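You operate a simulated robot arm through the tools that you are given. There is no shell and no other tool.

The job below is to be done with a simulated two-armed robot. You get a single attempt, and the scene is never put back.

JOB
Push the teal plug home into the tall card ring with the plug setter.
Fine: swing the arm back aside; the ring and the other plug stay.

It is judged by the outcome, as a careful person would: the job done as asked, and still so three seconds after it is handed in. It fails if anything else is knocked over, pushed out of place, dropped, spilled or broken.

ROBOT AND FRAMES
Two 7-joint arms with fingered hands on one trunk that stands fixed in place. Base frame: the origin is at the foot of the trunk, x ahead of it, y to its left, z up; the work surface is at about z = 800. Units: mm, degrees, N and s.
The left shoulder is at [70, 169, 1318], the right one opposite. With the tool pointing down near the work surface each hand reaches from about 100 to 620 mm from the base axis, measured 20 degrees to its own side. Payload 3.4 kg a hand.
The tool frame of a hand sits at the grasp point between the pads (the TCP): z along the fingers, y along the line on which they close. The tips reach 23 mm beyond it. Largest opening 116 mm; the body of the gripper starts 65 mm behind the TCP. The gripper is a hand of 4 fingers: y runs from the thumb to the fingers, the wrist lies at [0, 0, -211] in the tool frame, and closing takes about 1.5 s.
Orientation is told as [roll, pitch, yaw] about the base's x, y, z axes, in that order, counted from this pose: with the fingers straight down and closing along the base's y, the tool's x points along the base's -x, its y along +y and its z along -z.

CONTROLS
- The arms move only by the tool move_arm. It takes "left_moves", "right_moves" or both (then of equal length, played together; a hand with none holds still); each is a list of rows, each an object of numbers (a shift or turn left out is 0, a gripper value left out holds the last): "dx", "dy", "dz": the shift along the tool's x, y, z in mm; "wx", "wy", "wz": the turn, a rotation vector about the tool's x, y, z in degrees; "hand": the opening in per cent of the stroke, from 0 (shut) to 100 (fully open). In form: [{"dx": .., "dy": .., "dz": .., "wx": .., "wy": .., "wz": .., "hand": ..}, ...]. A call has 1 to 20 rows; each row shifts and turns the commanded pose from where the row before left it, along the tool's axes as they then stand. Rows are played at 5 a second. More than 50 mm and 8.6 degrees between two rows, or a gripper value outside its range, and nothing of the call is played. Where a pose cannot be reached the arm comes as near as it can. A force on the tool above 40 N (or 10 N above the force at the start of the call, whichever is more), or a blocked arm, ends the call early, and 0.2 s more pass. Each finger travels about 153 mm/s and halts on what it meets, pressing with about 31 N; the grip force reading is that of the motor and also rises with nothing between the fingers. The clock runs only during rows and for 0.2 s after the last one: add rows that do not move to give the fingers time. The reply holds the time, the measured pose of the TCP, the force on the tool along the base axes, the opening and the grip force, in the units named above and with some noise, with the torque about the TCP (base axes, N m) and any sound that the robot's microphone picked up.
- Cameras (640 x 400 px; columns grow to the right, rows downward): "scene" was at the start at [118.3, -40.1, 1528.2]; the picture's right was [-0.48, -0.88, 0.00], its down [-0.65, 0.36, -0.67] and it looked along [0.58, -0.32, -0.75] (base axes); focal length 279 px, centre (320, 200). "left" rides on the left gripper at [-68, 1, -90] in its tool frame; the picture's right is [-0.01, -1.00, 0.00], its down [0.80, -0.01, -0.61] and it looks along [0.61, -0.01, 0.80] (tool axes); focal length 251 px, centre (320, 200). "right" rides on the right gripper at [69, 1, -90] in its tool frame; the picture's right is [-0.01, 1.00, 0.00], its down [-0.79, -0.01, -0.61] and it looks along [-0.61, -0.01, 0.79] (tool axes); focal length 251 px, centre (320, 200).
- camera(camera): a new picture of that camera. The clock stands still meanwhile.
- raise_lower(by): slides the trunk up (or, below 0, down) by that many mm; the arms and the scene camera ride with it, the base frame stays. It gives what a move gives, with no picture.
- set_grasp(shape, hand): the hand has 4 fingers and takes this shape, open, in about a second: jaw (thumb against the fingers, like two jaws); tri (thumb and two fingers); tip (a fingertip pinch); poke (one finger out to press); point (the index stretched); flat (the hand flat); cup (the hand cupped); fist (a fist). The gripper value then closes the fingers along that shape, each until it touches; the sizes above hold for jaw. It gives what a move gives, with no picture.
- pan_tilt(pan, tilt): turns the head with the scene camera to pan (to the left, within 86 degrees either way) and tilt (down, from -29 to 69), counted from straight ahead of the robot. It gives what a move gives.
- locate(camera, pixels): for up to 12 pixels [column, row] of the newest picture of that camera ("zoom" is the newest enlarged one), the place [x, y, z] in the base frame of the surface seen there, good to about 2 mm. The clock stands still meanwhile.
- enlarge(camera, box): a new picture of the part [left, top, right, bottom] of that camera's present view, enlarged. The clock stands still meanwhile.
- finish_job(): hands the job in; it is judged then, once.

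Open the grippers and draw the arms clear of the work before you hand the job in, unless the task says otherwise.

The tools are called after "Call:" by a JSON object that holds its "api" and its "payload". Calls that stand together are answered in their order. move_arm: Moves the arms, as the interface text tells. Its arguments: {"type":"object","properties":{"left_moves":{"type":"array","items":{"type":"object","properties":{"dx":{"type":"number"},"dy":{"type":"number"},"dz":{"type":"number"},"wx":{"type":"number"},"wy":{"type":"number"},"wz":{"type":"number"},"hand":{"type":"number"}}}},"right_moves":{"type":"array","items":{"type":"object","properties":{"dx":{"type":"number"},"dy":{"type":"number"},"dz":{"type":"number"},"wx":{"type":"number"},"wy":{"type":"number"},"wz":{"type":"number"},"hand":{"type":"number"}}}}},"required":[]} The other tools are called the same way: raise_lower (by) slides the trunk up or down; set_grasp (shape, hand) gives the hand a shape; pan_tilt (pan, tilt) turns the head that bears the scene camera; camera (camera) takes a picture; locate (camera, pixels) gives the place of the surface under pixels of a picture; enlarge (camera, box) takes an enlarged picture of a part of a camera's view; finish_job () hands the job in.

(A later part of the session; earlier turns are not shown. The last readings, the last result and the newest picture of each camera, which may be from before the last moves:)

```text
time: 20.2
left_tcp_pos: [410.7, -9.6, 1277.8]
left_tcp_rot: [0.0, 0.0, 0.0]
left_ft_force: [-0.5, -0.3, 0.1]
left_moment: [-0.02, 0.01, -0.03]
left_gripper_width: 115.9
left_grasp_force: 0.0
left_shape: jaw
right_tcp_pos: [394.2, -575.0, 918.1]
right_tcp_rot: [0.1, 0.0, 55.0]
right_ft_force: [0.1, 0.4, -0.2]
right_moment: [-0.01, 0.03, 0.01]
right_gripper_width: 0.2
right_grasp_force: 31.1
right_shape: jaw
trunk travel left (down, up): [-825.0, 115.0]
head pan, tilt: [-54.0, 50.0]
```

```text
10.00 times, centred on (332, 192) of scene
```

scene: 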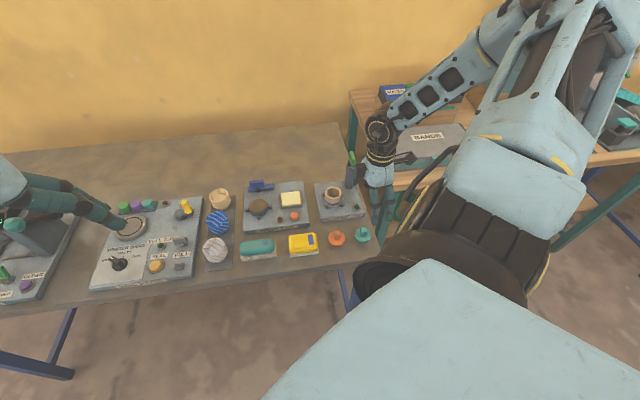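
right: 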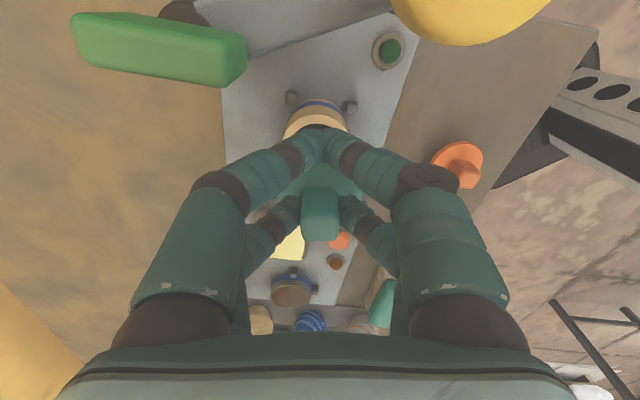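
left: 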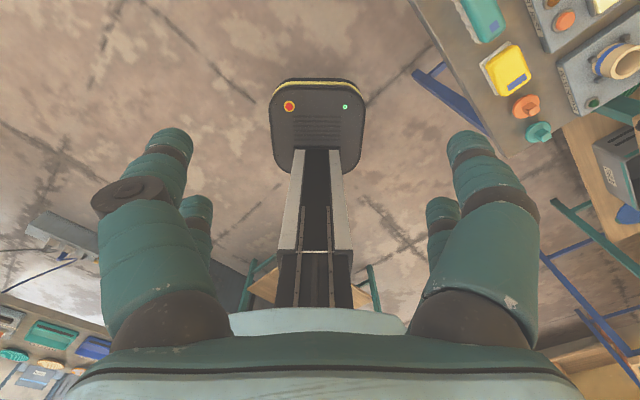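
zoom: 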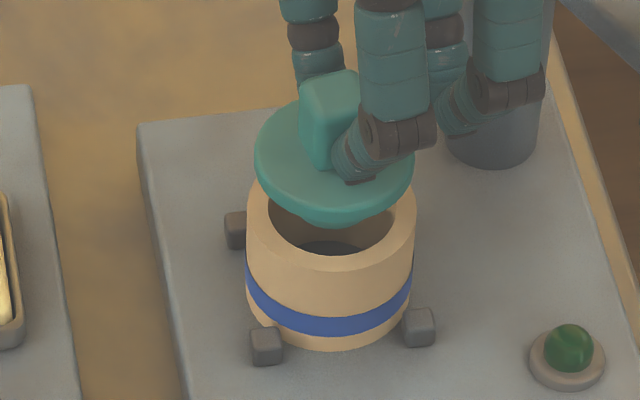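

Laterally the plug (254–413) and ring (246–416) are aligned to within a mm. I'll locate points on flange and ring to settle the depth direction.

Call:
{"api": "locate", "payload": {"camera": "zoom", "pixels": [[258, 160], [410, 160], [290, 195], [330, 203], [370, 198], [265, 135], [270, 125], [330, 215], [330, 221], [310, 216], [355, 214], [330, 208]]}}

Call:
{"api": "locate", "payload": {"camera": "zoom", "pixels": [[331, 266], [331, 256], [290, 258], [375, 256], [256, 200], [262, 225], [404, 205], [400, 230], [331, 275], [250, 225], [410, 230], [331, 300]]}}

```text
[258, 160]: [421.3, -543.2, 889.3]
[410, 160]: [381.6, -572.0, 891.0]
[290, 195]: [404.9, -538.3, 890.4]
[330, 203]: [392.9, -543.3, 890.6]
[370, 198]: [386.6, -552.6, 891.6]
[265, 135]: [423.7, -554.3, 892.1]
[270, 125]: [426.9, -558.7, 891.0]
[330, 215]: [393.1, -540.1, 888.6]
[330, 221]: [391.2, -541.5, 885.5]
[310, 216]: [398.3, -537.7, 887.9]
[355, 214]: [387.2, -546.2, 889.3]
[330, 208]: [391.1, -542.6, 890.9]
```

```text
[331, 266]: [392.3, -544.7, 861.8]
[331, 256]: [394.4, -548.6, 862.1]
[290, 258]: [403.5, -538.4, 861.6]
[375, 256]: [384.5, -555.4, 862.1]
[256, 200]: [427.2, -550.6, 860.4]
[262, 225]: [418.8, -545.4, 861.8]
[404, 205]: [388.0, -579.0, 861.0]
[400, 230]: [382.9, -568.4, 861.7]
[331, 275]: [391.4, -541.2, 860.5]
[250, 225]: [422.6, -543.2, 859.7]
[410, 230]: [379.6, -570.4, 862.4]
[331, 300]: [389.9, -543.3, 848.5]
```

Comparing front edges, the plug centre is about 3 mm nearer the camera than the ring's. I'll shift it by (+1.8,-2.4) in base and zoom closely to see the stub under the flange.

Call:
{"api": "move_arm", "payload": {"right_moves": [{"dx": 1.0, "dy": -2.8}, {}, {}]}}

Call:
{"api": "enlarge", "payload": {"camera": "scene", "box": [320, 180, 346, 206]}}

Call:
{"api": "locate", "payload": {"camera": "zoom", "pixels": [[320, 240], [320, 250], [320, 260], [320, 270], [290, 255], [350, 255], [250, 245], [390, 245], [320, 225], [320, 215], [320, 300], [320, 330]]}}

```text
time: 21.0
left_tcp_pos: [410.2, -9.2, 1278.3]
left_tcp_rot: [0.0, 0.1, 0.1]
left_ft_force: [-0.2, 0.4, -0.2]
left_moment: [0.0, -0.02, -0.01]
left_gripper_width: 116.1
left_grasp_force: 0.1
left_shape: jaw
right_tcp_pos: [396.3, -579.0, 917.6]
right_tcp_rot: [-0.1, 0.0, 55.0]
right_ft_force: [0.2, -0.6, -0.3]
right_moment: [-0.02, 0.04, 0.02]
right_gripper_width: 0.3
right_grasp_force: 30.5
right_shape: jaw
trunk travel left (down, up): [-825.0, 115.0]
head pan, tilt: [-54.0, 50.0]
```

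```text
15.38 times, centred on (333, 193) of scene
```

zoom: 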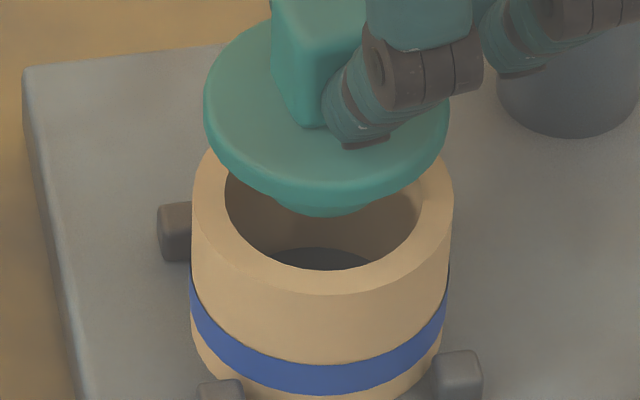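

```text
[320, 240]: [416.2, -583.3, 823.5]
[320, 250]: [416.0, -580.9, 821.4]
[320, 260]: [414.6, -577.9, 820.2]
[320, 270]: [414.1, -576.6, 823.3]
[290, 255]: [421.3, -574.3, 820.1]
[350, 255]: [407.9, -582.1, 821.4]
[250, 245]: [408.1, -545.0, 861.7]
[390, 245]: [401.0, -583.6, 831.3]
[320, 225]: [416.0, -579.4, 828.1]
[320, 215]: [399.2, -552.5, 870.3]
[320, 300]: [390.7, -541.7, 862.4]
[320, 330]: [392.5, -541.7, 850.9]
```

The stub's bottom is clearly narrower (about 12–15 mm radius) than the ring's 20 mm bore, so it will enter easily. I'll lower slowly 8 mm and watch the force.

Call:
{"api": "move_arm", "payload": {"right_moves": [{"dz": 2}, {"dz": 2}, {"dz": 2}, {"dz": 2}, {}]}}

Call:
{"api": "enlarge", "payload": {"camera": "scene", "box": [318, 178, 348, 208]}}

```text
time: 22.2
left_tcp_pos: [411.1, -9.8, 1277.7]
left_tcp_rot: [0.0, -0.1, 0.1]
left_ft_force: [-1.0, 0.0, 1.0]
left_moment: [-0.01, 0.01, -0.02]
left_gripper_width: 116.1
left_grasp_force: 0.0
left_shape: jaw
right_tcp_pos: [395.4, -578.5, 909.0]
right_tcp_rot: [0.1, 0.0, 54.9]
right_ft_force: [0.3, 0.5, 0.2]
right_moment: [-0.02, 0.0, 0.0]
right_gripper_width: 0.0
right_grasp_force: 31.0
right_shape: jaw
trunk travel left (down, up): [-825.0, 115.0]
head pan, tilt: [-54.0, 50.0]
```

```text
13.33 times, centred on (333, 193) of scene
```

zoom: 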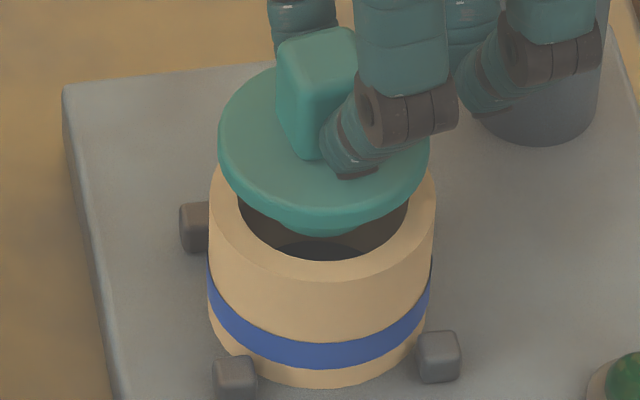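

No contact force yet; the stub is entering the bore. I'll keep lowering in small steps while watching the force.

Call:
{"api": "move_arm", "payload": {"right_moves": [{"dz": 1.5}, {"dz": 1.5}, {}]}}

Call:
{"api": "move_arm", "payload": {"right_moves": [{"dz": 1}, {"dz": 1}, {}]}}

```text
time: 23.0
left_tcp_pos: [411.1, -8.3, 1278.0]
left_tcp_rot: [-0.1, 0.0, 0.2]
left_ft_force: [-0.8, -0.1, 0.0]
left_moment: [-0.01, 0.02, 0.0]
left_gripper_width: 116.3
left_grasp_force: 0.1
left_shape: jaw
right_tcp_pos: [394.8, -578.8, 906.6]
right_tcp_rot: [-0.1, 0.0, 55.0]
right_ft_force: [0.0, 0.2, -0.1]
right_moment: [-0.01, 0.0, 0.0]
right_gripper_width: 0.1
right_grasp_force: 31.2
right_shape: jaw
trunk travel left (down, up): [-825.0, 115.0]
head pan, tilt: [-54.0, 50.0]
```

```text
time: 23.8
left_tcp_pos: [410.2, -8.0, 1277.5]
left_tcp_rot: [0.0, 0.0, 0.1]
left_ft_force: [-0.5, 0.2, -0.3]
left_moment: [0.0, 0.0, 0.03]
left_gripper_width: 116.0
left_grasp_force: 0.0
left_shape: jaw
right_tcp_pos: [396.3, -579.6, 905.6]
right_tcp_rot: [0.0, 0.1, 55.0]
right_ft_force: [-0.2, 0.3, -0.5]
right_moment: [0.0, -0.04, 0.01]
right_gripper_width: 0.0
right_grasp_force: 31.0
right_shape: jaw
trunk travel left (down, up): [-825.0, 115.0]
head pan, tilt: [-54.0, 50.0]
```

Still no contact at TCP z≈905. I'll take a look and continue lowering in 1 mm steps.

Call:
{"api": "move_arm", "payload": {"right_moves": [{"dz": 1}, {"dz": 1}, {}]}}

Call:
{"api": "enlarge", "payload": {"camera": "scene", "box": [318, 178, 348, 208]}}

```text
time: 24.6
left_tcp_pos: [410.1, -9.1, 1278.6]
left_tcp_rot: [0.0, 0.0, 0.0]
left_ft_force: [0.0, -0.2, -0.2]
left_moment: [0.01, 0.01, 0.0]
left_gripper_width: 115.9
left_grasp_force: 0.0
left_shape: jaw
right_tcp_pos: [397.0, -580.4, 902.6]
right_tcp_rot: [0.0, 0.1, 54.9]
right_ft_force: [-1.1, -0.4, -1.1]
right_moment: [-0.02, 0.02, -0.01]
right_gripper_width: 0.0
right_grasp_force: 31.0
right_shape: jaw
trunk travel left (down, up): [-825.0, 115.0]
head pan, tilt: [-54.0, 50.0]
```

```text
13.33 times, centred on (333, 193) of scene
```

zoom: 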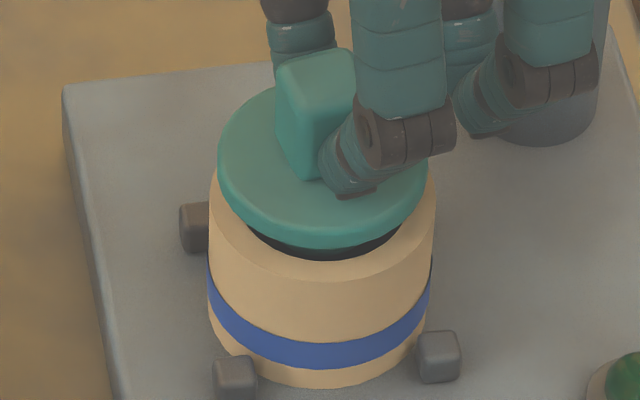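

The flange is now ~8 mm above the rim and well-centred; still essentially no force. I'll lower by 1 mm steps a bit more to find the natural seat.

Call:
{"api": "move_arm", "payload": {"right_moves": [{"dz": 1}, {}, {}]}}

Call:
{"api": "move_arm", "payload": {"right_moves": [{"dz": 1}, {}, {}]}}

```text
time: 25.4
left_tcp_pos: [410.5, -8.7, 1278.3]
left_tcp_rot: [0.0, -0.1, 0.2]
left_ft_force: [-0.1, 0.1, -0.2]
left_moment: [-0.02, 0.0, -0.03]
left_gripper_width: 116.1
left_grasp_force: 0.0
left_shape: jaw
right_tcp_pos: [397.1, -577.5, 903.0]
right_tcp_rot: [-0.1, 0.1, 54.9]
right_ft_force: [-0.1, -0.8, 3.6]
right_moment: [0.01, -0.04, -0.02]
right_gripper_width: 0.0
right_grasp_force: 30.8
right_shape: jaw
trunk travel left (down, up): [-825.0, 115.0]
head pan, tilt: [-54.0, 50.0]
```

```text
time: 26.2
left_tcp_pos: [409.6, -7.4, 1276.3]
left_tcp_rot: [-0.1, -0.1, 0.2]
left_ft_force: [0.5, 0.8, -1.2]
left_moment: [0.03, -0.01, -0.01]
left_gripper_width: 115.8
left_grasp_force: 0.1
left_shape: jaw
right_tcp_pos: [395.1, -578.9, 901.3]
right_tcp_rot: [-0.1, 0.0, 54.9]
right_ft_force: [0.9, -2.3, 9.8]
right_moment: [0.08, -0.16, -0.03]
right_gripper_width: 0.0
right_grasp_force: 31.3
right_shape: jaw
trunk travel left (down, up): [-825.0, 115.0]
head pan, tilt: [-54.0, 50.0]
```

The force rises to ~10 N, so the plug is sitting on its taper with the boss top ≈902 (pad underside ≈908). I'll relieve 1 mm and open the fingers moderately.

Call:
{"api": "move_arm", "payload": {"right_moves": [{"dz": -1}, {"hand": 15}, {}, {"hand": 36}, {}, {}]}}

Call:
{"api": "camera", "payload": {"camera": "right"}}

Call:
{"api": "enlarge", "payload": {"camera": "scene", "box": [310, 160, 360, 215]}}

```text
time: 27.6
left_tcp_pos: [410.9, -9.5, 1278.2]
left_tcp_rot: [0.0, 0.0, 0.2]
left_ft_force: [-0.1, 0.3, -0.5]
left_moment: [0.01, 0.04, -0.01]
left_gripper_width: 116.2
left_grasp_force: 0.0
left_shape: jaw
right_tcp_pos: [395.7, -578.2, 902.0]
right_tcp_rot: [-0.1, 0.0, 55.0]
right_ft_force: [0.7, 0.5, 0.3]
right_moment: [0.05, -0.02, -0.01]
right_gripper_width: 41.4
right_grasp_force: 0.1
right_shape: jaw
trunk travel left (down, up): [-825.0, 115.0]
head pan, tilt: [-54.0, 50.0]
```

```text
taken
```

right: 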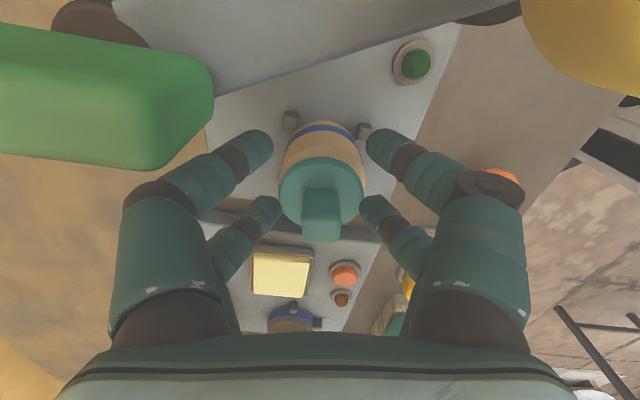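

```text
7.27 times, centred on (335, 188) of scene
```

zoom: 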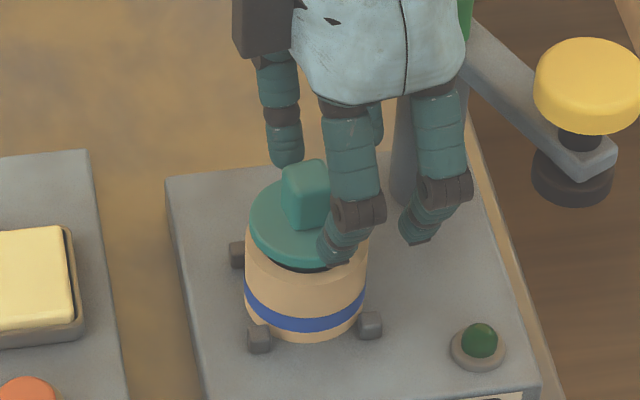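

The plug stays in the ring, released cleanly. I'll rise straight up to z≈1015 and look again.

Call:
{"api": "move_arm", "payload": {"right_moves": [{"dz": -10}, {"dz": -20}, {"dz": -28}, {"dz": -28}, {"dz": -28}, {}, {}]}}

Call:
{"api": "enlarge", "payload": {"camera": "scene", "box": [310, 140, 390, 220]}}

Call:
{"api": "camera", "payload": {"camera": "right"}}

```text
time: 29.2
left_tcp_pos: [411.0, -9.3, 1277.9]
left_tcp_rot: [0.0, 0.0, 0.0]
left_ft_force: [1.1, -0.4, -0.6]
left_moment: [0.0, 0.01, 0.01]
left_gripper_width: 115.9
left_grasp_force: 0.0
left_shape: jaw
right_tcp_pos: [396.3, -579.1, 1015.1]
right_tcp_rot: [0.0, 0.0, 54.8]
right_ft_force: [0.8, 0.4, -0.1]
right_moment: [0.01, 0.0, 0.01]
right_gripper_width: 41.4
right_grasp_force: 0.1
right_shape: jaw
trunk travel left (down, up): [-825.0, 115.0]
head pan, tilt: [-54.0, 50.0]
```

```text
5.00 times, centred on (350, 180) of scene
```

zoom: 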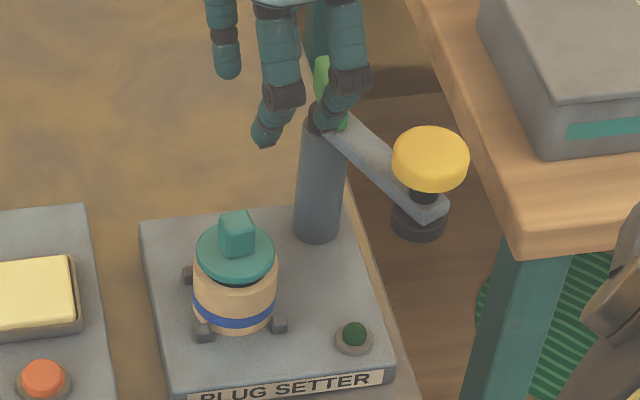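

```text
taken
```

right: 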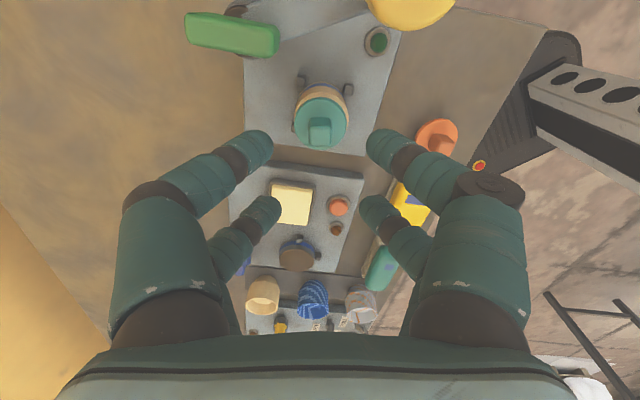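

The plug stands in the ring and the setter arm is untouched. I'll locate boss top, flange and pad bottom from this same zoom to verify the pad will clear the boss.

Call:
{"api": "enlarge", "payload": {"camera": "scene", "box": [322, 160, 382, 215]}}

Call:
{"api": "locate", "payload": {"camera": "zoom", "pixels": [[200, 195], [200, 183], [185, 200], [213, 192], [165, 235], [240, 235], [200, 258], [200, 270], [155, 240], [330, 160], [420, 205], [395, 195]]}}

```text
7.27 times, centred on (352, 188) of scene
```

zoom: 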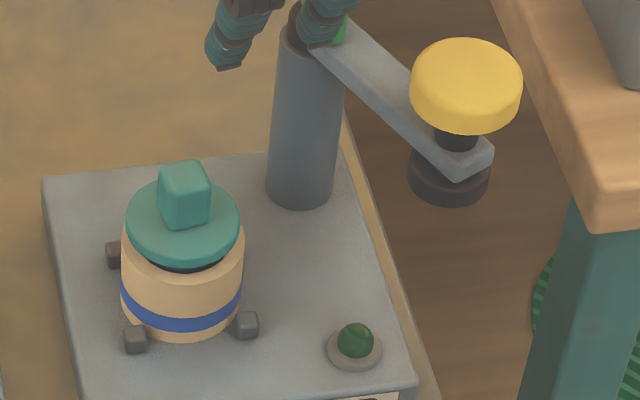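

```text
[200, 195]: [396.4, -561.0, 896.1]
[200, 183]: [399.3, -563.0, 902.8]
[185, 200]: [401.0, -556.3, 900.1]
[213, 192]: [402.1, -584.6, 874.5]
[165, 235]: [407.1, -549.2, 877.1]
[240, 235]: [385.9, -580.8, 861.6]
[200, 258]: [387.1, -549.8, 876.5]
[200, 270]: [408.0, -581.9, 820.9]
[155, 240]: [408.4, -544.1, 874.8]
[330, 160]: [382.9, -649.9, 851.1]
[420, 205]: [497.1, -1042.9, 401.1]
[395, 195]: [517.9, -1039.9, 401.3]
```

The boss top reads ≈902.5. Now the pad's bottom edge near (450,203) in this zoom, plus knob and arm points for the grip.

Call:
{"api": "locate", "payload": {"camera": "zoom", "pixels": [[450, 203], [450, 200], [450, 195], [430, 195], [470, 193], [415, 180], [484, 178], [465, 60], [413, 85], [520, 90], [465, 42], [465, 128]]}}

```text
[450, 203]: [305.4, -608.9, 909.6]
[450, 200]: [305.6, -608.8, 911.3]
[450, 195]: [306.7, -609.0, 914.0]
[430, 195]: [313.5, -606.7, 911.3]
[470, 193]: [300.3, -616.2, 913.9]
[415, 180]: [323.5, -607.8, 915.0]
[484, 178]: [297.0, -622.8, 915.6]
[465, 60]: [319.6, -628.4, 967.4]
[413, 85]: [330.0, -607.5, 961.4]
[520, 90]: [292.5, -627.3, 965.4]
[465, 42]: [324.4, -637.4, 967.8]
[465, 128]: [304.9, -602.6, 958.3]
```

Pad underside ≈909 vs boss top ≈902.5, so the pad should clear by ~6 mm. Knob centre ≈(312.5,-619.5), r≈21. I'll rotate the hand to yaw ≈25, open to ~65 mm, and move above the knob at z≈1015.

Call:
{"api": "move_arm", "payload": {"right_moves": [{"wz": 7.5, "hand": 58}, {"wz": 7.5}, {"wz": 7.5}, {"wz": 7.5}, {"dx": 31, "dy": -0.4}, {"dx": 31, "dy": -0.4}, {"dx": 31, "dy": -0.4}, {}, {}]}}

Call:
{"api": "camera", "payload": {"camera": "right"}}

Call:
{"api": "enlarge", "payload": {"camera": "scene", "box": [310, 130, 400, 220]}}

```text
time: 31.2
left_tcp_pos: [409.9, -7.8, 1277.7]
left_tcp_rot: [0.0, -0.1, 0.1]
left_ft_force: [0.6, -0.4, 0.2]
left_moment: [-0.02, 0.02, -0.02]
left_gripper_width: 115.9
left_grasp_force: 0.0
left_shape: jaw
right_tcp_pos: [311.1, -620.5, 1016.3]
right_tcp_rot: [0.1, 0.0, 25.0]
right_ft_force: [-0.1, -0.1, 0.8]
right_moment: [-0.02, 0.02, -0.01]
right_gripper_width: 66.7
right_grasp_force: 0.0
right_shape: jaw
trunk travel left (down, up): [-825.0, 115.0]
head pan, tilt: [-54.0, 50.0]
```

```text
taken
```

right: 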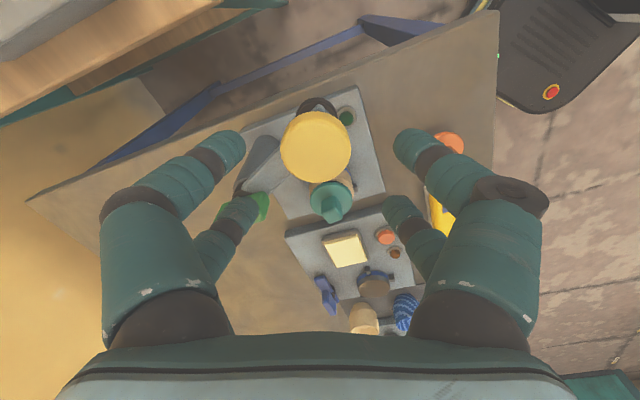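

```text
4.44 times, centred on (355, 175) of scene
```

zoom: 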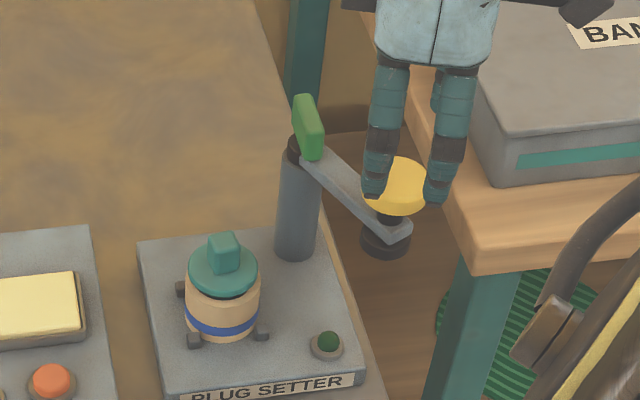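

The knob is at (316,146) in the right view, about centred between the fingers. I'll locate its edges from this view to fine-tune before descending.

Call:
{"api": "locate", "payload": {"camera": "right", "pixels": [[316, 146], [283, 146], [349, 146], [316, 114], [316, 178], [316, 182], [290, 130], [342, 130], [345, 160], [288, 160]]}}

```text
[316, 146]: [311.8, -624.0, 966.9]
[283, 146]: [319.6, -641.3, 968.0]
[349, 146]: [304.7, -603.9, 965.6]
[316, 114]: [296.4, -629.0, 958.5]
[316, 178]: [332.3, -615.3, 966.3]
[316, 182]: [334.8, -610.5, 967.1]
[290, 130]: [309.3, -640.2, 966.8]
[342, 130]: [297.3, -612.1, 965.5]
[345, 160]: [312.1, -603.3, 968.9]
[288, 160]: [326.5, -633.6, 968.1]
```

Knob centre ≈(313.5,-621); I'll nudge slightly and descend 50 mm so the fingertips straddle the knob (tips ≈943, above the arm top at 931).

Call:
{"api": "move_arm", "payload": {"right_moves": [{"dx": -1.2, "dy": -1.2, "dz": 10}, {"dz": 15}, {"dz": 15}, {"dz": 9}, {}, {}]}}

Call:
{"api": "camera", "payload": {"camera": "right"}}

Call:
{"api": "enlarge", "payload": {"camera": "scene", "box": [330, 140, 390, 200]}}

```text
time: 32.6
left_tcp_pos: [410.0, -8.3, 1278.0]
left_tcp_rot: [0.1, 0.0, 0.1]
left_ft_force: [0.8, -0.2, 0.1]
left_moment: [-0.03, 0.0, 0.01]
left_gripper_width: 115.8
left_grasp_force: 0.0
left_shape: jaw
right_tcp_pos: [313.8, -620.1, 966.6]
right_tcp_rot: [-0.1, 0.0, 25.0]
right_ft_force: [0.7, -0.8, -1.0]
right_moment: [0.0, 0.05, 0.01]
right_gripper_width: 66.9
right_grasp_force: 0.1
right_shape: jaw
trunk travel left (down, up): [-825.0, 115.0]
head pan, tilt: [-54.0, 50.0]
```

```text
taken
```

right: 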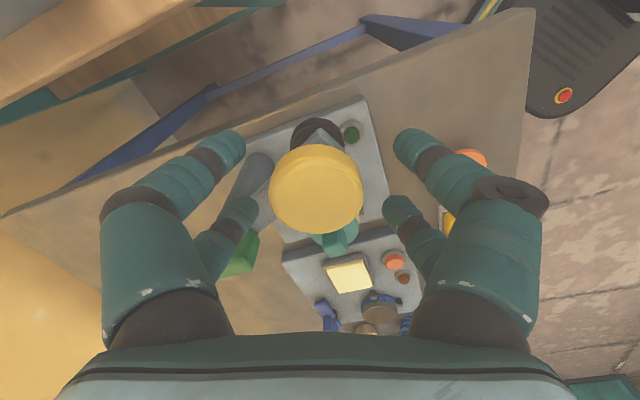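

```text
6.67 times, centred on (360, 170) of scene
```

zoom: 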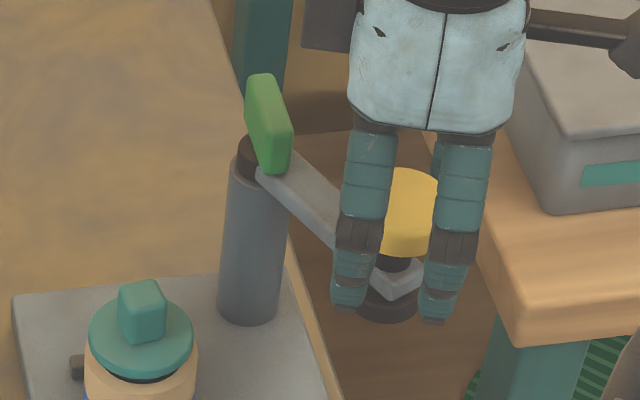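

The knob (316,190) sits between the four fingers. I'll close on it gently and watch the forces.

Call:
{"api": "move_arm", "payload": {"right_moves": [{"hand": 44}, {}, {"hand": 30}, {}, {}, {}]}}

Call:
{"api": "camera", "payload": {"camera": "right"}}

```text
time: 34.0
left_tcp_pos: [411.5, -9.2, 1277.2]
left_tcp_rot: [0.0, 0.0, 0.1]
left_ft_force: [-0.3, -0.9, -0.2]
left_moment: [-0.06, 0.03, -0.03]
left_gripper_width: 116.0
left_grasp_force: 0.0
left_shape: jaw
right_tcp_pos: [312.7, -621.0, 967.4]
right_tcp_rot: [0.1, -0.1, 25.0]
right_ft_force: [0.5, -1.1, 0.1]
right_moment: [-0.02, -0.04, 0.02]
right_gripper_width: 35.3
right_grasp_force: 0.1
right_shape: jaw
trunk travel left (down, up): [-825.0, 115.0]
head pan, tilt: [-54.0, 50.0]
```

```text
taken
```

right: 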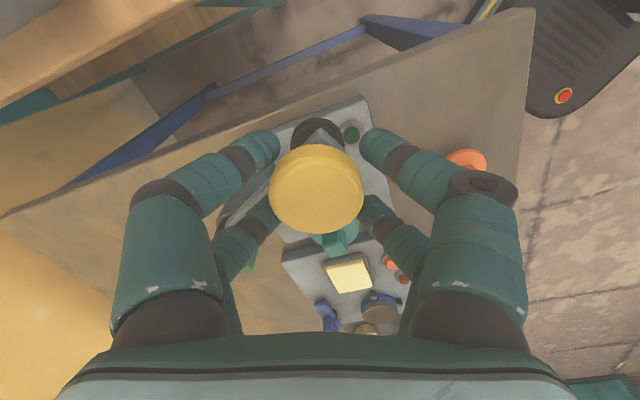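

No grip force yet at 35 mm. I'll close further until it holds the knob.

Call:
{"api": "move_arm", "payload": {"right_moves": [{"hand": 22}, {}, {"hand": 15}, {}, {}]}}

Call:
{"api": "camera", "payload": {"camera": "right"}}

```text
time: 35.2
left_tcp_pos: [410.9, -10.5, 1277.8]
left_tcp_rot: [0.0, 0.0, 0.1]
left_ft_force: [0.3, -0.4, -0.3]
left_moment: [0.0, -0.01, -0.04]
left_gripper_width: 115.9
left_grasp_force: 0.1
left_shape: jaw
right_tcp_pos: [313.3, -620.6, 965.7]
right_tcp_rot: [0.1, 0.0, 24.9]
right_ft_force: [-1.2, 2.7, -11.1]
right_moment: [0.05, -0.02, 0.2]
right_gripper_width: 17.0
right_grasp_force: 30.8
right_shape: jaw
trunk travel left (down, up): [-825.0, 115.0]
head pan, tilt: [-54.0, 50.0]
```

```text
taken
```

right: 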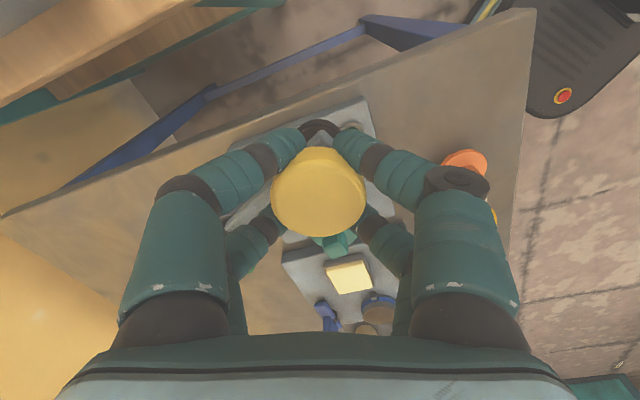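

The grip wedges slightly upward (force z −11 N), so I'll relax to a loose cage at ~35 mm and test a small 10° swing of the arm along its arc toward the ring.

Call:
{"api": "move_arm", "payload": {"right_moves": [{"hand": 29}, {}, {}, {"dx": -5.7, "dy": 5.1}, {"dx": -6.1, "dy": 4.6}, {}]}}

Call:
{"api": "camera", "payload": {"camera": "right"}}

Call:
{"api": "enlarge", "payload": {"camera": "scene", "box": [310, 130, 400, 220]}}

```text
time: 36.6
left_tcp_pos: [410.3, -10.0, 1279.0]
left_tcp_rot: [0.0, 0.0, 0.1]
left_ft_force: [-0.1, -0.1, 0.5]
left_moment: [0.0, 0.01, 0.01]
left_gripper_width: 115.9
left_grasp_force: 0.1
left_shape: jaw
right_tcp_pos: [320.2, -607.2, 966.7]
right_tcp_rot: [0.0, 0.0, 25.1]
right_ft_force: [0.3, 1.3, -0.5]
right_moment: [-0.01, 0.0, -0.05]
right_gripper_width: 33.6
right_grasp_force: 0.0
right_shape: jaw
trunk travel left (down, up): [-825.0, 115.0]
head pan, tilt: [-54.0, 50.0]
```

```text
taken
```

right: 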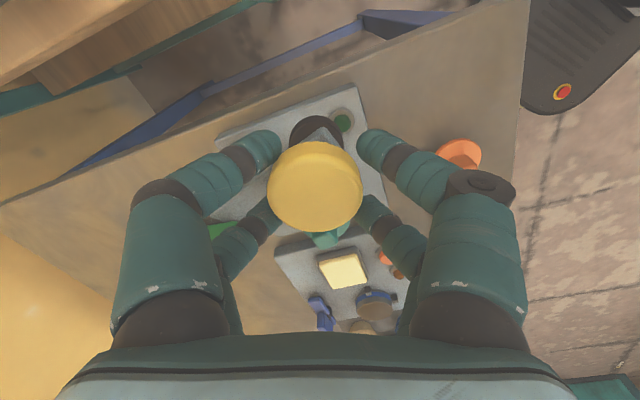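

```text
4.44 times, centred on (355, 175) of scene
```

zoom: 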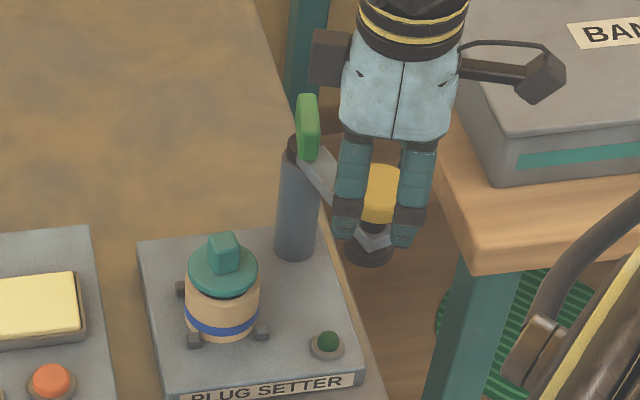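

The arm swings freely (≈1 N), and the green tab turns with it. I'll continue along the arc to about 109°, stopping short of the plug to check the pad's clearance.

Call:
{"api": "move_arm", "payload": {"right_moves": [{"dx": -6.52, "dy": 4.05}, {"dx": -6.84, "dy": 3.48}, {"dx": -7.13, "dy": 2.86}, {"dx": -7.35, "dy": 2.22}, {"dx": -7.5, "dy": 1.58}, {"dx": -7.62, "dy": 0.92}, {"dx": -7.67, "dy": 0.25}, {"dx": -7.66, "dy": -0.42}, {}]}}

Call:
{"api": "camera", "payload": {"camera": "right"}}

Call:
{"api": "enlarge", "payload": {"camera": "scene", "box": [310, 140, 380, 220]}}

```text
time: 38.6
left_tcp_pos: [410.3, -9.1, 1277.9]
left_tcp_rot: [0.0, 0.0, 0.1]
left_ft_force: [0.0, 0.2, -0.1]
left_moment: [-0.01, -0.02, 0.0]
left_gripper_width: 115.9
left_grasp_force: 0.0
left_shape: jaw
right_tcp_pos: [366.7, -567.7, 966.5]
right_tcp_rot: [0.0, 0.1, 25.0]
right_ft_force: [-0.7, 1.5, -0.2]
right_moment: [-0.03, 0.0, -0.03]
right_gripper_width: 33.7
right_grasp_force: 0.0
right_shape: jaw
trunk travel left (down, up): [-825.0, 115.0]
head pan, tilt: [-54.0, 50.0]
```

```text
taken
```

right: 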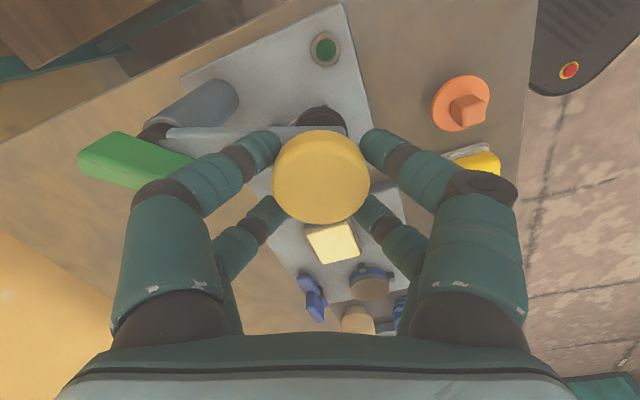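

```text
5.00 times, centred on (345, 180) of scene
```

zoom: 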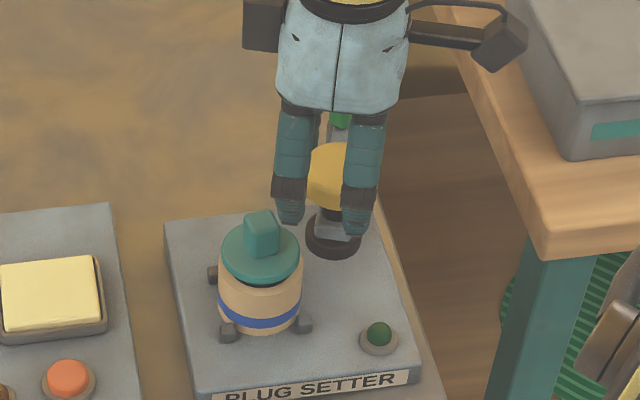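

The pad is now beside the plug. I'll locate the pad's bottom edge (333,257) and boss top (262,220) to confirm clearance before swinging over.

Call:
{"api": "locate", "payload": {"camera": "zoom", "pixels": [[333, 256], [333, 253], [320, 250], [310, 240], [262, 222], [255, 218], [270, 225], [355, 245], [330, 225], [333, 235], [330, 160], [330, 205]]}}

```text
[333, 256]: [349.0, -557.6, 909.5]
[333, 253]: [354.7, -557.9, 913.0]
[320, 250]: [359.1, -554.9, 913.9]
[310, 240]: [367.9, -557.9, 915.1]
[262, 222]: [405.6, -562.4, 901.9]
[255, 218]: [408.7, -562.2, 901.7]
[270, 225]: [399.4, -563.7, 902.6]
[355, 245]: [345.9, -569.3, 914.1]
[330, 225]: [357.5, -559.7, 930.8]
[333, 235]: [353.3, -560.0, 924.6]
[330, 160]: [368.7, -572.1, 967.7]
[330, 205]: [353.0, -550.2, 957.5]
```

Clearance is ~7 mm (pad 909, boss 902). I'll swing on over the plug to ~84°.

Call:
{"api": "move_arm", "payload": {"right_moves": [{"dx": -7.6, "dy": -1.08}, {"dx": -7.48, "dy": -1.75}, {"dx": -7.29, "dy": -2.39}, {"dx": -7.06, "dy": -3.01}, {"dx": -6.77, "dy": -3.62}, {}]}}

Call:
{"api": "camera", "payload": {"camera": "right"}}

Call:
{"api": "enlarge", "payload": {"camera": "scene", "box": [305, 145, 365, 220]}}

```text
time: 40.0
left_tcp_pos: [409.9, -9.3, 1276.8]
left_tcp_rot: [-0.1, -0.2, 0.1]
left_ft_force: [-0.1, 0.3, 0.8]
left_moment: [0.0, -0.03, 0.02]
left_gripper_width: 115.9
left_grasp_force: 0.1
left_shape: jaw
right_tcp_pos: [404.1, -564.5, 966.9]
right_tcp_rot: [0.1, -0.1, 24.9]
right_ft_force: [-0.5, 0.8, -0.6]
right_moment: [0.0, 0.01, 0.0]
right_gripper_width: 33.7
right_grasp_force: 0.0
right_shape: jaw
trunk travel left (down, up): [-825.0, 115.0]
head pan, tilt: [-54.0, 50.0]
```

```text
taken
```

right: 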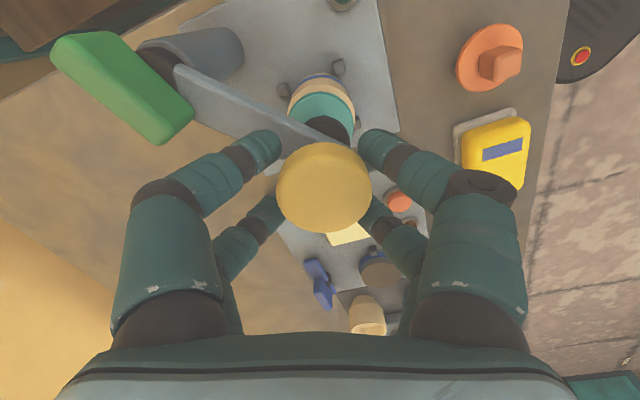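

```text
5.33 times, centred on (335, 182) of scene
```

zoom: 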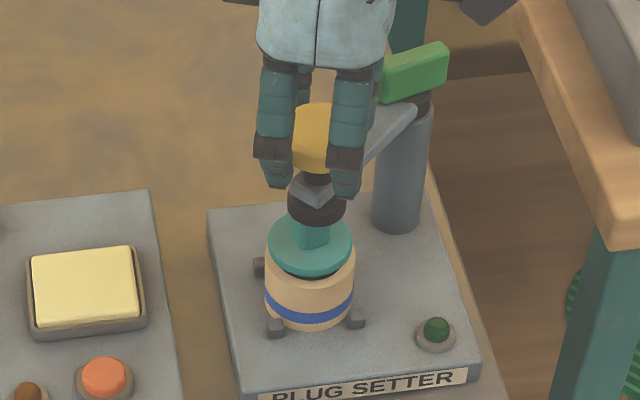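

The pad is now over the plug. I'll zoom in to measure knob/pad position relative to the plug for fine alignment.

Call:
{"api": "enlarge", "payload": {"camera": "scene", "box": [317, 160, 353, 210]}}

Call:
{"api": "locate", "payload": {"camera": "zoom", "pixels": [[295, 195], [250, 185], [340, 192], [295, 205], [300, 208], [258, 170], [285, 120], [285, 90], [285, 60], [300, 75], [285, 235], [290, 240]]}}

```text
8.00 times, centred on (335, 185) of scene
```

zoom: 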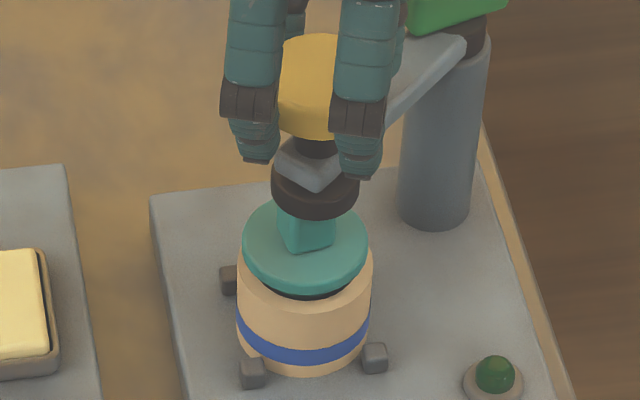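

```text
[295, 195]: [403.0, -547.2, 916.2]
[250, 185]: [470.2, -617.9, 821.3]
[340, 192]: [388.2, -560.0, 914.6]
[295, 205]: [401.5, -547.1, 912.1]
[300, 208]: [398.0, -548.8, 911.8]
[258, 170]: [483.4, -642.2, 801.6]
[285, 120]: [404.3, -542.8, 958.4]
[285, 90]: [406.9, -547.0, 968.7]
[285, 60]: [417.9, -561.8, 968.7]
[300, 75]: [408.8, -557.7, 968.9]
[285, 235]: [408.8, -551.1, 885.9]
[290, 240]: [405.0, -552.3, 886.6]
```

The pad (cols 271–359) is about 2.6 mm to the right of the plug's axis (cols 242–368), i.e. ~3.4 mm short along the arc. I'll advance it by that much and recheck.

Call:
{"api": "move_arm", "payload": {"right_moves": [{"dx": -1.5, "dy": -0.85}, {"dx": -1.5, "dy": -0.85}, {}, {}]}}

Call:
{"api": "enlarge", "payload": {"camera": "scene", "box": [317, 160, 353, 210]}}

```text
time: 41.0
left_tcp_pos: [410.7, -9.3, 1278.0]
left_tcp_rot: [0.1, 0.0, 0.0]
left_ft_force: [0.4, 0.1, 0.2]
left_moment: [0.02, 0.0, 0.02]
left_gripper_width: 115.8
left_grasp_force: 0.2
left_shape: jaw
right_tcp_pos: [408.0, -563.5, 967.8]
right_tcp_rot: [0.0, 0.0, 24.9]
right_ft_force: [1.0, -0.2, 0.1]
right_moment: [0.02, 0.02, -0.02]
right_gripper_width: 33.9
right_grasp_force: 0.0
right_shape: jaw
trunk travel left (down, up): [-825.0, 115.0]
head pan, tilt: [-54.0, 50.0]
```

```text
8.00 times, centred on (335, 185) of scene
```

zoom: 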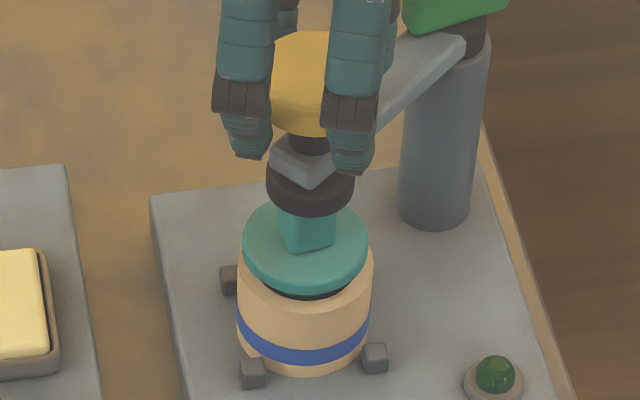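

The pad is now centred over the plug. I'll open the fingers and rise clear of the knob, then try the "poke" shape for pressing.

Call:
{"api": "move_arm", "payload": {"right_moves": [{"hand": 40}, {"hand": 58}, {}, {}, {"dz": -12}, {"dz": -20}, {"dz": -20}, {}]}}

Call:
{"api": "camera", "payload": {"camera": "right"}}

Call:
{"api": "enlarge", "payload": {"camera": "scene", "box": [305, 140, 365, 215]}}

```text
time: 42.8
left_tcp_pos: [410.6, -8.5, 1278.0]
left_tcp_rot: [0.0, 0.0, 0.1]
left_ft_force: [-0.4, -0.5, -0.2]
left_moment: [-0.02, -0.03, 0.0]
left_gripper_width: 115.9
left_grasp_force: 0.1
left_shape: jaw
right_tcp_pos: [408.5, -563.8, 1020.1]
right_tcp_rot: [0.0, 0.1, 25.0]
right_ft_force: [-0.1, 0.4, 0.7]
right_moment: [-0.01, 0.0, 0.0]
right_gripper_width: 66.8
right_grasp_force: 0.0
right_shape: jaw
trunk travel left (down, up): [-825.0, 115.0]
head pan, tilt: [-54.0, 50.0]
```

```text
taken
```

right: 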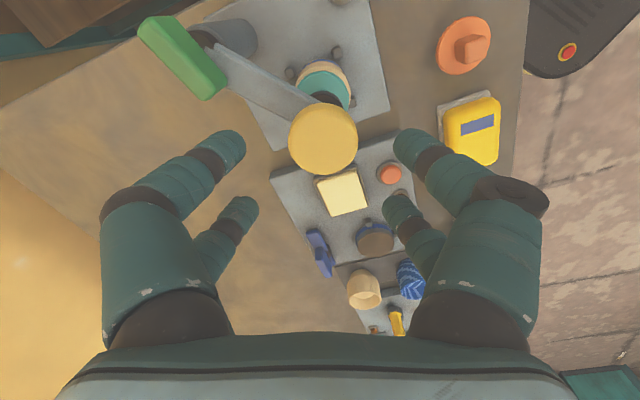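

```text
5.33 times, centred on (335, 178) of scene
```

zoom: 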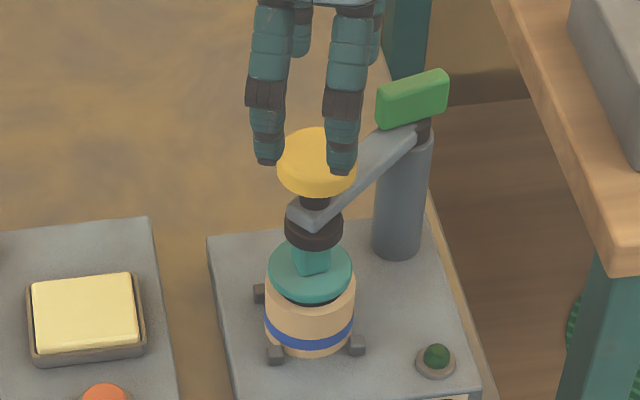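

The arm stayed in place over the plug. I'll locate the knob centre, and set the poke shape to see which finger extends.

Call:
{"api": "locate", "payload": {"camera": "right", "pixels": [[323, 137], [290, 140], [356, 140], [323, 108], [323, 170], [300, 160], [346, 160]]}}

Call:
{"api": "set_grasp", "payload": {"shape": "poke", "hand": "right"}}

Call:
{"api": "camera", "payload": {"camera": "right"}}

Call:
{"api": "enlarge", "payload": {"camera": "scene", "box": [305, 120, 385, 215]}}

```text
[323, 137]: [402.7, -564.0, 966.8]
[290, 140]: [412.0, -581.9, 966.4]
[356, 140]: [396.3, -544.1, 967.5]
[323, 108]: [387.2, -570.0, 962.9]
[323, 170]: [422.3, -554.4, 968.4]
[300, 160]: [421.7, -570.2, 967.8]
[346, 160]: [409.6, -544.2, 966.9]
```

```text
time: 43.7
left_tcp_pos: [411.2, -8.3, 1278.0]
left_tcp_rot: [0.0, 0.0, 0.1]
left_ft_force: [0.7, 0.1, -0.6]
left_moment: [-0.02, -0.01, -0.04]
left_gripper_width: 116.0
left_grasp_force: 0.1
left_shape: jaw
right_tcp_pos: [409.6, -562.8, 1018.4]
right_tcp_rot: [0.0, 0.1, 25.0]
right_ft_force: [-0.2, -0.6, -0.5]
right_moment: [-0.02, 0.02, -0.02]
right_gripper_width: 0.0
right_grasp_force: 0.1
right_shape: poke
trunk travel left (down, up): [-825.0, 115.0]
head pan, tilt: [-54.0, 50.0]
```

```text
taken
```

right: 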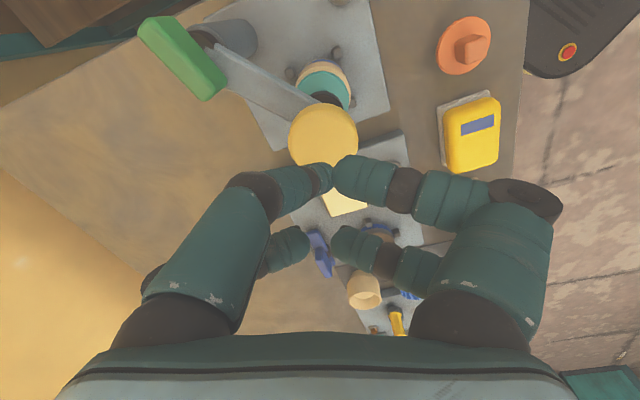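

```text
4.21 times, centred on (345, 168) of scene
```

zoom: 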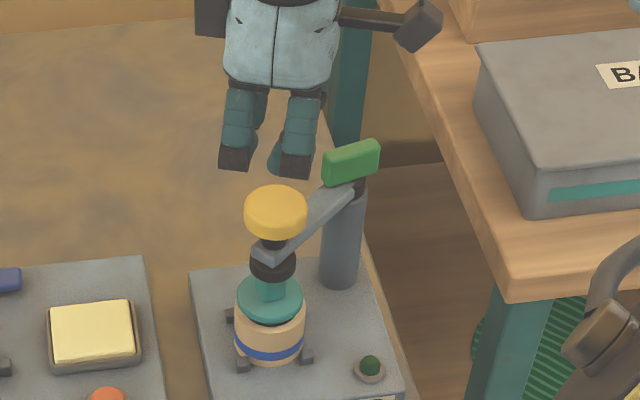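

In poke, only one near finger slants inward, off-centre. I'll look at the "fist" shape, which may give a broader, centred press.

Call:
{"api": "set_grasp", "payload": {"shape": "fist", "hand": "right"}}

Call:
{"api": "camera", "payload": {"camera": "right"}}

Call:
{"api": "enlarge", "payload": {"camera": "scene", "box": [305, 120, 385, 215]}}

```text
time: 44.6
left_tcp_pos: [410.4, -8.1, 1276.9]
left_tcp_rot: [0.0, 0.1, 0.1]
left_ft_force: [-0.5, -1.0, 0.0]
left_moment: [-0.01, 0.01, -0.03]
left_gripper_width: 115.8
left_grasp_force: 0.0
left_shape: jaw
right_tcp_pos: [408.3, -563.7, 1020.4]
right_tcp_rot: [0.0, 0.0, 25.0]
right_ft_force: [-0.3, -1.0, 0.2]
right_moment: [-0.04, -0.02, 0.02]
right_gripper_width: 0.0
right_grasp_force: 0.0
right_shape: fist
trunk travel left (down, up): [-825.0, 115.0]
head pan, tilt: [-54.0, 50.0]
```

```text
taken
```

right: 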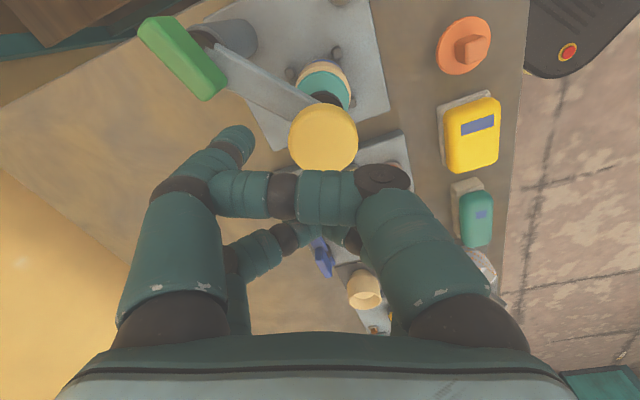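

```text
4.21 times, centred on (345, 168) of scene
```

zoom: 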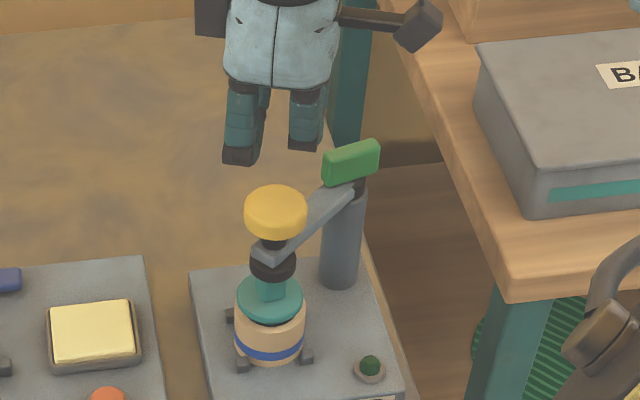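

In fist the folded fingers lie across near (300,195). I'll locate points on the hand itself to learn which surface is lowest, then do the same for poke.

Call:
{"api": "locate", "payload": {"camera": "right", "pixels": [[240, 193], [285, 195], [330, 198], [382, 178], [240, 140], [215, 160], [260, 250], [300, 237], [345, 238], [185, 185]]}}

Call:
{"api": "set_grasp", "payload": {"shape": "poke", "hand": "right"}}

Call:
{"api": "camera", "payload": {"camera": "right"}}

Call:
{"api": "locate", "payload": {"camera": "right", "pixels": [[322, 178], [310, 182], [295, 188], [262, 190], [350, 175], [365, 185], [300, 240], [350, 240], [330, 170], [405, 190]]}}

```text
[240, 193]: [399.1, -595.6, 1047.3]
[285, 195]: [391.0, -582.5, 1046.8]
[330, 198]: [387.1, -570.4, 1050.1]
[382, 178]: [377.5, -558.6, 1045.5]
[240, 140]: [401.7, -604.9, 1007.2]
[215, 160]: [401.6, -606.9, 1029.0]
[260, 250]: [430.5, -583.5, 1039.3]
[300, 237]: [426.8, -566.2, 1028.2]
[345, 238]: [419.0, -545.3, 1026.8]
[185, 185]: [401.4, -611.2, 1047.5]
```

```text
time: 45.5
left_tcp_pos: [410.9, -10.0, 1277.6]
left_tcp_rot: [-0.1, -0.1, 0.1]
left_ft_force: [-0.4, 0.6, 0.7]
left_moment: [0.0, -0.01, 0.0]
left_gripper_width: 115.8
left_grasp_force: 0.0
left_shape: jaw
right_tcp_pos: [408.2, -563.0, 1019.0]
right_tcp_rot: [0.0, 0.1, 25.0]
right_ft_force: [0.2, -0.8, 0.0]
right_moment: [0.01, -0.02, 0.0]
right_gripper_width: 0.0
right_grasp_force: 0.0
right_shape: poke
trunk travel left (down, up): [-825.0, 115.0]
head pan, tilt: [-54.0, 50.0]
```

```text
taken
```

right: 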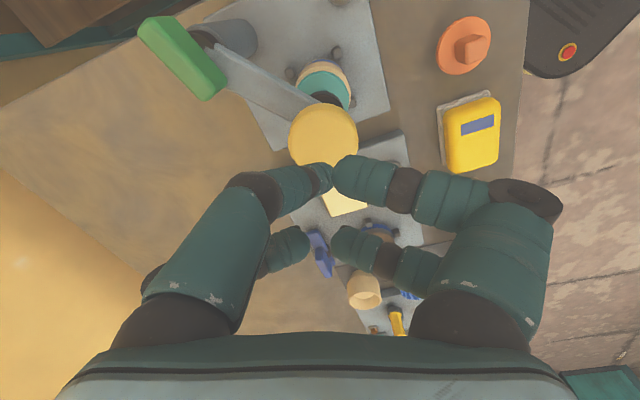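

```text
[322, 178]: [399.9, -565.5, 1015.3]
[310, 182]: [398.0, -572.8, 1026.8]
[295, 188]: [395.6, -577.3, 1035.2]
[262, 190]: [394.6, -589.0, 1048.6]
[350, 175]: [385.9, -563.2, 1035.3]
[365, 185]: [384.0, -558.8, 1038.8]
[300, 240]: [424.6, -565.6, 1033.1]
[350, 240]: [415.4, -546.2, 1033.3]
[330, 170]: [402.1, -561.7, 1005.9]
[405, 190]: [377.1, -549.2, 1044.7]
```

In poke, the pressing fingertip lies near the TCP axis (surface seen at (402,-562,1006), tip ≈23 mm below TCP) and the other fingers are ≥20 mm higher. The knob centre is (404.5,-562.7). I'll shift 2 mm and come down close to the knob.

Call:
{"api": "move_arm", "payload": {"right_moves": [{"dx": 2, "dz": 8}, {"dz": 8}, {"dz": 4}, {}, {}]}}

Call:
{"api": "camera", "payload": {"camera": "right"}}

Call:
{"api": "enlarge", "payload": {"camera": "scene", "box": [310, 140, 365, 215]}}

```text
time: 46.7
left_tcp_pos: [410.7, -8.8, 1277.6]
left_tcp_rot: [0.0, 0.1, 0.1]
left_ft_force: [0.4, 0.4, 0.4]
left_moment: [0.03, 0.02, -0.01]
left_gripper_width: 116.0
left_grasp_force: 0.1
left_shape: jaw
right_tcp_pos: [407.7, -564.6, 1000.0]
right_tcp_rot: [0.0, 0.0, 24.9]
right_ft_force: [-0.9, 0.0, 0.8]
right_moment: [0.03, 0.01, 0.0]
right_gripper_width: 0.0
right_grasp_force: 0.0
right_shape: poke
trunk travel left (down, up): [-825.0, 115.0]
head pan, tilt: [-54.0, 50.0]
```

```text
taken
```

right: 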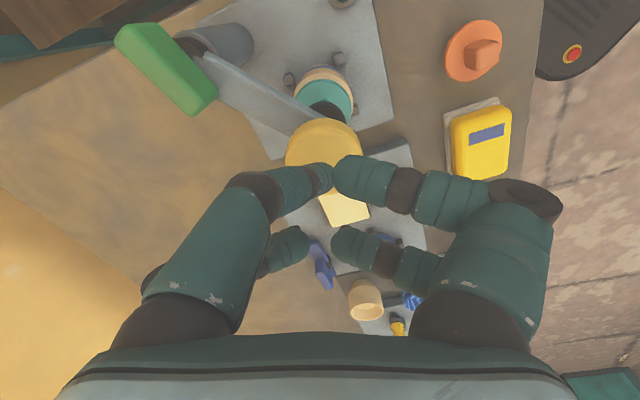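

```text
5.33 times, centred on (338, 178) of scene
```

zoom: 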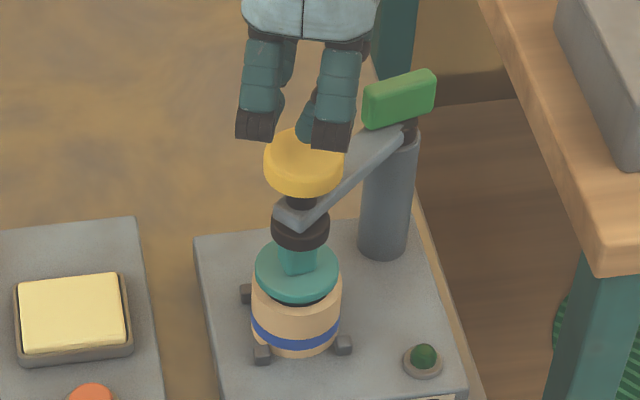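

The poking fingertip (≈(308,135) in the scene zoom) is just above the knob's middle. I'll lower in small steps and watch for contact.

Call:
{"api": "move_arm", "payload": {"right_moves": [{"dz": 2}, {"dz": 2}, {"dz": 2}, {"dz": 2}, {}]}}

```text
time: 47.9
left_tcp_pos: [410.7, -9.1, 1278.1]
left_tcp_rot: [0.0, 0.0, 0.1]
left_ft_force: [0.8, 0.1, 0.6]
left_moment: [0.0, 0.0, -0.01]
left_gripper_width: 115.8
left_grasp_force: 0.0
left_shape: jaw
right_tcp_pos: [406.5, -564.6, 990.8]
right_tcp_rot: [0.0, 0.0, 24.8]
right_ft_force: [-0.1, 0.6, 2.3]
right_moment: [0.03, 0.02, -0.01]
right_gripper_width: 0.0
right_grasp_force: 0.1
right_shape: poke
trunk travel left (down, up): [-825.0, 115.0]
head pan, tilt: [-54.0, 50.0]
```

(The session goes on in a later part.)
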